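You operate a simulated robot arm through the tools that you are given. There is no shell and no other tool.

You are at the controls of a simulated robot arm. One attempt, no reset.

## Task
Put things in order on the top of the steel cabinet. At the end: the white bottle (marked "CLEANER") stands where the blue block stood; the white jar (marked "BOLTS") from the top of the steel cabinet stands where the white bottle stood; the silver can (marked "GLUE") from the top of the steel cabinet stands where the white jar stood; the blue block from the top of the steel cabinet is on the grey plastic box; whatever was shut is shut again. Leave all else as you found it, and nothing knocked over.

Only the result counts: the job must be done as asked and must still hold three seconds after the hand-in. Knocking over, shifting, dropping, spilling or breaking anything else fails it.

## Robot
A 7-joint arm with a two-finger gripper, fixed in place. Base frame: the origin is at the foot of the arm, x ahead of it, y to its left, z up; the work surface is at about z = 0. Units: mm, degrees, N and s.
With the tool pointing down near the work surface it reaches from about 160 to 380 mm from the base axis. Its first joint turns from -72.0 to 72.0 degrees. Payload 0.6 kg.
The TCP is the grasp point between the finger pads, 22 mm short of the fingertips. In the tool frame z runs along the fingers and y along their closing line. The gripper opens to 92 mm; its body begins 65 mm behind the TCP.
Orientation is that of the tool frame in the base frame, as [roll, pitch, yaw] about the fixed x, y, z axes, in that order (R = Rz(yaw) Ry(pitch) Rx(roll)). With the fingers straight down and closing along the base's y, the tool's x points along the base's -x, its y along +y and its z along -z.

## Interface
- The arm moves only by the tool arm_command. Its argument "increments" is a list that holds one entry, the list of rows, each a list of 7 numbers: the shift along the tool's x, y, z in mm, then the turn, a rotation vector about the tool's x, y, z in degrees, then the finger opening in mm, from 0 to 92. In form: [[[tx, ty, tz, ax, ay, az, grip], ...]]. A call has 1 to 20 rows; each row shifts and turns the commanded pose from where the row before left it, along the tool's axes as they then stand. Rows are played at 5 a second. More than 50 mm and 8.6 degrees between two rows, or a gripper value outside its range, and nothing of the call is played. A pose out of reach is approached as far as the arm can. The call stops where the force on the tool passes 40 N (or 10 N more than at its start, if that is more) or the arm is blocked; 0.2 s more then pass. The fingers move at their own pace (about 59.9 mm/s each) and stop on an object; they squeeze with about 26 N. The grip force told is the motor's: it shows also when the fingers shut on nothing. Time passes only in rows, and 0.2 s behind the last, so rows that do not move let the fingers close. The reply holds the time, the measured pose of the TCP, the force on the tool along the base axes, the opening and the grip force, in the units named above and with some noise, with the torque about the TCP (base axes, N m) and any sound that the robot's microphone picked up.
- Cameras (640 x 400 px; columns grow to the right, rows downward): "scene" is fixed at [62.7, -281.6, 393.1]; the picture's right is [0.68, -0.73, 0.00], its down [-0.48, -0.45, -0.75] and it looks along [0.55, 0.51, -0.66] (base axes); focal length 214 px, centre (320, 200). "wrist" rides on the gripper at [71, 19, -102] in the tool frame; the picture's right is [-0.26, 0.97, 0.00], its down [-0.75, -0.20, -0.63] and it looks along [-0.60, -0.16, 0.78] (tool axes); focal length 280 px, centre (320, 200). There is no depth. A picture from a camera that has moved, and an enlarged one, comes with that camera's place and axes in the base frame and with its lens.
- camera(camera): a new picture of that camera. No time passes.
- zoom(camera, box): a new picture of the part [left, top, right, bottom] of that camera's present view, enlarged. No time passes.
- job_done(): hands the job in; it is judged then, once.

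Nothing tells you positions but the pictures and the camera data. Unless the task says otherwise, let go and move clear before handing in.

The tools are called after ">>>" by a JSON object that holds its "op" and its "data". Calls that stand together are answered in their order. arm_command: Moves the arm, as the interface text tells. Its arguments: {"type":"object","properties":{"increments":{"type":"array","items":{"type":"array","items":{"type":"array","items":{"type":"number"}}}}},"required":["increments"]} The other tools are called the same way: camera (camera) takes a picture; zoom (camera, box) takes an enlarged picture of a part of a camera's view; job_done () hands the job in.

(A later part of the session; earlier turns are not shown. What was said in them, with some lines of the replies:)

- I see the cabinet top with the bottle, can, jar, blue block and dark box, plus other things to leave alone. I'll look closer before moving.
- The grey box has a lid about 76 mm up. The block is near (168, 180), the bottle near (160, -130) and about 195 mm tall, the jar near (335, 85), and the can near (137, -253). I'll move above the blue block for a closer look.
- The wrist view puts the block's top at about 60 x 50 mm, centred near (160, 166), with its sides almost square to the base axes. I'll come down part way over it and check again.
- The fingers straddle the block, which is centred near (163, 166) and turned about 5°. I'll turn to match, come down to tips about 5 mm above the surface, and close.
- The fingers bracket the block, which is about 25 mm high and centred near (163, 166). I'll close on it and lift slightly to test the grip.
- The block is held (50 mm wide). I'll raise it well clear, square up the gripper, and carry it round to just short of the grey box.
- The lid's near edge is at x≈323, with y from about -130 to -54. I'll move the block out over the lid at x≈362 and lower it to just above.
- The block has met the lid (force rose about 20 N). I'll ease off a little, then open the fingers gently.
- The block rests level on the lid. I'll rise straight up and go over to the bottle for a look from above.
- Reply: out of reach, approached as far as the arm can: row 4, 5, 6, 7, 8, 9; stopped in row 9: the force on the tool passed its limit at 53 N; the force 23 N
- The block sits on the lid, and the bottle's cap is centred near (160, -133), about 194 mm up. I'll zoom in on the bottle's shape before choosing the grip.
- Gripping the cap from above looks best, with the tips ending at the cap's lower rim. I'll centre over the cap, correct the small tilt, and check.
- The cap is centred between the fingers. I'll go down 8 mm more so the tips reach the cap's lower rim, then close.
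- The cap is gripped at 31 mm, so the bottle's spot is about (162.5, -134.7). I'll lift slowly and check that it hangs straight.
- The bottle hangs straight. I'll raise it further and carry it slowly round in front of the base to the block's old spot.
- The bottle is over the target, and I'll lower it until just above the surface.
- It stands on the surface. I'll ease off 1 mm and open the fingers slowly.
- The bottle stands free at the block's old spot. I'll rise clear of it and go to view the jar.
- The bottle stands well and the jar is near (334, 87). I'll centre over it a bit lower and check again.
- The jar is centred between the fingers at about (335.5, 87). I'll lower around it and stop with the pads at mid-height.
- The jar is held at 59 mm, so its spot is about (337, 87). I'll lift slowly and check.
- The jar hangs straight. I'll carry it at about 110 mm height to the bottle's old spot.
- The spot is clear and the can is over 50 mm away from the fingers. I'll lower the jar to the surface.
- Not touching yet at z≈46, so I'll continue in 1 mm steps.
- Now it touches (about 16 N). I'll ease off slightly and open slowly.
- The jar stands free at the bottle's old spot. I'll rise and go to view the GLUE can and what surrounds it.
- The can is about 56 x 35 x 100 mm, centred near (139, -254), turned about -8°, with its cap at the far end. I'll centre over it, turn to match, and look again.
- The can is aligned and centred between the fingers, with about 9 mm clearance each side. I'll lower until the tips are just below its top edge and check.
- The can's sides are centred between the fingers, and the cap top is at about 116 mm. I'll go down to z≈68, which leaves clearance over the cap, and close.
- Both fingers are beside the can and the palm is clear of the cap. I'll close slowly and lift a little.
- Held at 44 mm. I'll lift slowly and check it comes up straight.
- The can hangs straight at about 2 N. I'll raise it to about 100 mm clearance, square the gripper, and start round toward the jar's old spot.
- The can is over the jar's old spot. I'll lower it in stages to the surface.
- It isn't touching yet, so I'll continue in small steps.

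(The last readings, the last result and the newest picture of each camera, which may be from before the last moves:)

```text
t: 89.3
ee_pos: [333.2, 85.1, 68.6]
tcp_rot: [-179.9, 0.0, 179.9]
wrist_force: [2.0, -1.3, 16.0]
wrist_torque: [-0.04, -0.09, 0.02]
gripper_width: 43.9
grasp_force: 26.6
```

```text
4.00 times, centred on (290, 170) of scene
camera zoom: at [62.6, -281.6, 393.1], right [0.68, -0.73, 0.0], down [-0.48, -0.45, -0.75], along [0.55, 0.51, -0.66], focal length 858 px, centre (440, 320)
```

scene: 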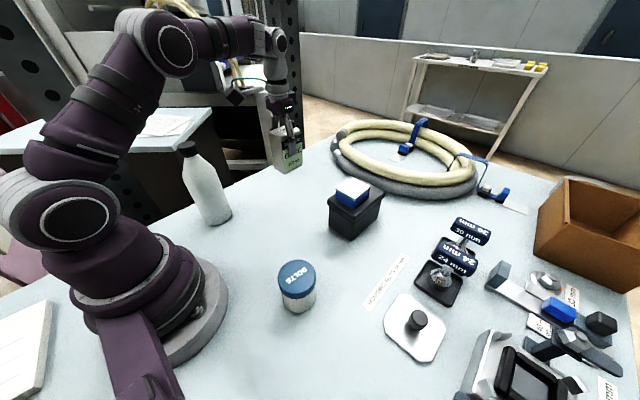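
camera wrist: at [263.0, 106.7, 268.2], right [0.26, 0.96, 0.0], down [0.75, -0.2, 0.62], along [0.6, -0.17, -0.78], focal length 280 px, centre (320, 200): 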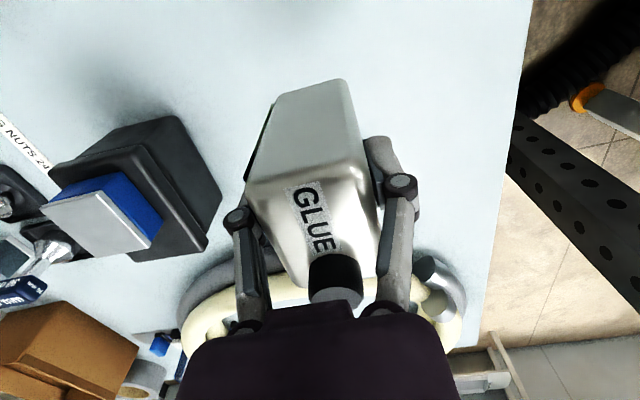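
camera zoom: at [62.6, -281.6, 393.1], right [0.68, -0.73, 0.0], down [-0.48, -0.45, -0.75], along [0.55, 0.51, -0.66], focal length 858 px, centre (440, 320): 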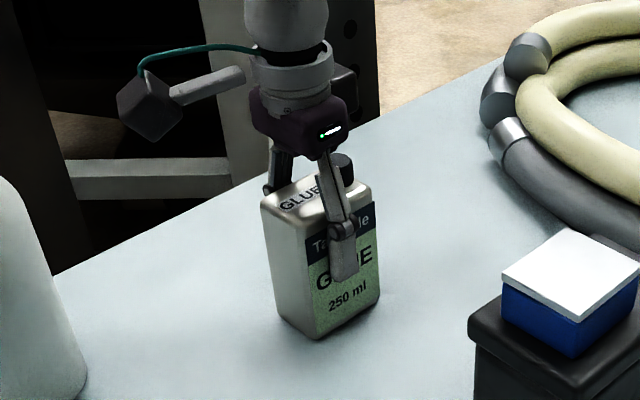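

The can is standing on the surface. I'll ease off a touch and open the fingers slowly.

>>> {"op": "arm_command", "data": {"increments": [[[0, 0, -0.8, 0, 0, 0, 15], [0, 0, 0, 0, 0, 0, 38], [0, 0, 0, 0, 0, 0, 46], [0, 0, 0, 0, 0, 0, 52], [0, 0, 0, 0, 0, 0, 58], [0, 0, 0, 0, 0, 0, 64], [0, 0, 0, 0, 0, 0, 70], [0, 0, 0, 0, 0, 0, 70]]]}}

>>> {"op": "camera", "data": {"camera": "wrist"}}

>>> {"op": "zoom", "data": {"camera": "scene", "box": [230, 120, 350, 220]}}

```text
t: 91.1
ee_pos: [333.1, 85.9, 68.6]
tcp_rot: [-179.9, -0.1, 179.9]
wrist_force: [1.0, -0.1, -0.7]
wrist_torque: [0.02, -0.03, -0.01]
gripper_width: 70.0
grasp_force: 0.1
```

```text
taken
camera wrist: at [261.9, 106.3, 169.4], right [0.26, 0.96, 0.0], down [0.75, -0.2, 0.62], along [0.6, -0.17, -0.78], focal length 280 px, centre (320, 200)
```

wrist: 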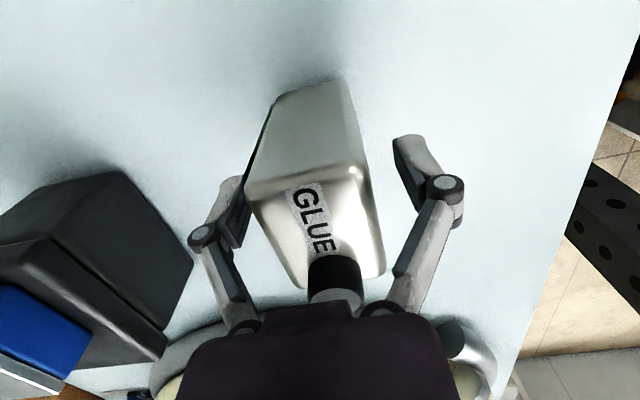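

```text
4.00 times, centred on (290, 170) of scene
camera zoom: at [62.7, -281.6, 393.1], right [0.68, -0.73, 0.0], down [-0.48, -0.45, -0.75], along [0.55, 0.51, -0.66], focal length 858 px, centre (440, 320)
```

zoom: 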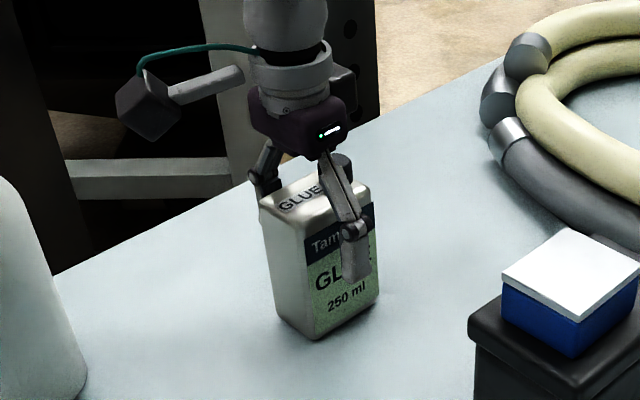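

Released and standing. I'll rise straight up, then draw back to the middle and check everything.

>>> {"op": "arm_command", "data": {"increments": [[[0, 0, -5, 0, 0, 0, 70], [0, 0, -10, 0, 0, 0, 70], [0, 0, -15, 0, 0, 0, 70], [0, 0, -15, 0, 0, 0, 70], [0, 0, -15, 0, 0, 0, 70], [0, 0, -15, 0, 0, 0, 70], [0, 0, -15, 0, 0, 0, 70], [10, -5, -5, 0, 0, 0, 70], [15, -8, -10, 0, 0, 0, 70], [15, -8, -15, 0, 0, 0, 70], [15, -8, -15, 0, 0, 0, 70], [15, -8, -15, 0, 0, 0, 70], [15, -8, -15, 0, 0, 0, 70], [15, -8, -15, 0, 0, 0, 70], [15, -8, -15, 0, 0, 0, 70], [15, -5, -15, 0, 0, 0, 70], [0, 0, 0, 0, 0, 0, 70], [0, 0, 0, 0, 0, 0, 70]]]}}

>>> {"op": "camera", "data": {"camera": "wrist"}}

>>> {"op": "camera", "data": {"camera": "scene"}}

```text
t: 94.9
ee_pos: [202.3, 20.6, 280.0]
tcp_rot: [-179.8, -0.1, 179.9]
wrist_force: [0.3, 0.8, 0.2]
wrist_torque: [0.04, 0.0, 0.03]
gripper_width: 70.1
grasp_force: 0.1
```

```text
taken
camera wrist: at [131.7, 40.8, 380.7], right [0.26, 0.96, 0.0], down [0.75, -0.2, 0.62], along [0.6, -0.17, -0.78], focal length 280 px, centre (320, 200)
```

wrist: 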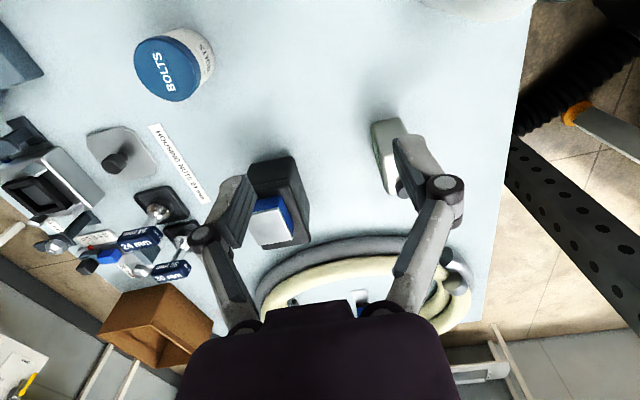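

```text
taken
```

scene: 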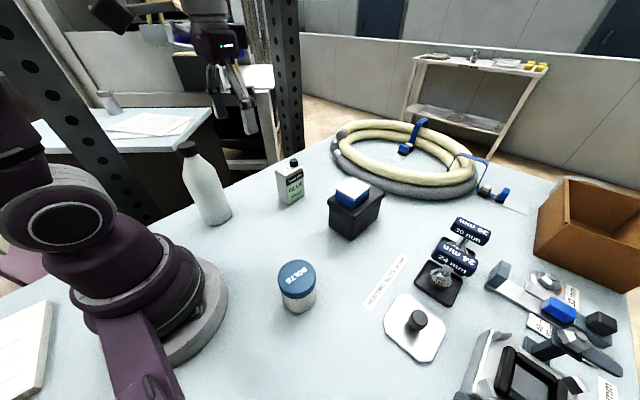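

Everything appears to be in place. I'll zoom in to check each item is upright and steady before handing in.

>>> {"op": "zoom", "data": {"camera": "scene", "box": [180, 150, 400, 288]}}

>>> {"op": "zoom", "data": {"camera": "scene", "box": [240, 200, 480, 400]}}

>>> {"op": "zoom", "data": {"camera": "scene", "box": [400, 200, 640, 400]}}

```text
2.90 times, centred on (290, 219) of scene
camera zoom: at [62.7, -281.6, 393.1], right [0.68, -0.73, 0.0], down [-0.48, -0.45, -0.75], along [0.55, 0.51, -0.66], focal length 622 px, centre (407, 145)
```

zoom: 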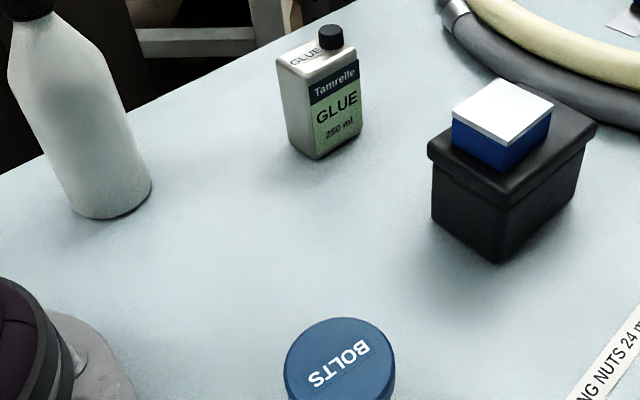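

```text
2.00 times, centred on (360, 300) of scene
camera zoom: at [62.7, -281.6, 393.1], right [0.68, -0.73, 0.0], down [-0.48, -0.45, -0.75], along [0.55, 0.51, -0.66], focal length 429 px, centre (240, 0)
```

zoom: 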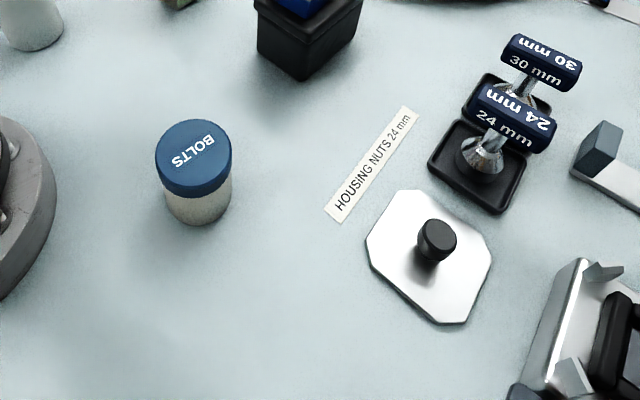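

```text
2.00 times, centred on (520, 300) of scene
camera zoom: at [62.7, -281.6, 393.1], right [0.68, -0.73, 0.0], down [-0.48, -0.45, -0.75], along [0.55, 0.51, -0.66], focal length 429 px, centre (-80, 0)
```

zoom: 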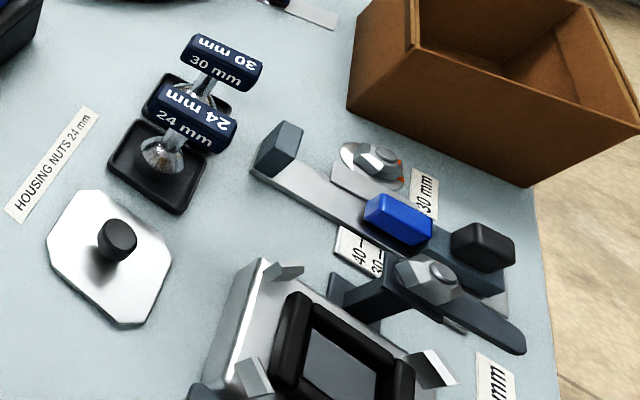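

The bottle, jar and can all stand upright in their new places, the block is flat on the grey box, and nothing else has moved. The gripper is clear and open, so I'm handing in.

>>> {"op": "job_done", "data": {}}

```text
The job is handed in.
```

I've handed the job in. In the last pictures before that, all four items were in their new places and upright:

- **White bottle (CLEANER):** stands where the blue block stood.
- **White jar (BOLTS):** stands where the bottle stood.
- **Silver can (GLUE):** stands where the jar stood, turned about 8° from the way it faced before.
- **Blue block:** lies flat on the lid of the grey plastic box, nearer the edge facing the arm than the middle.

I opened nothing, so there was nothing to shut again. The grey box and the other things on the cabinet look unmoved. I didn't get a final look at the valve panel beside the can's old spot, but the arm never touched it.

While I was lifting away from the grey box with the gripper empty, the arm ran out of reach and stopped on its force limit (53 N). I saw no contact, and the block and box looked undisturbed.
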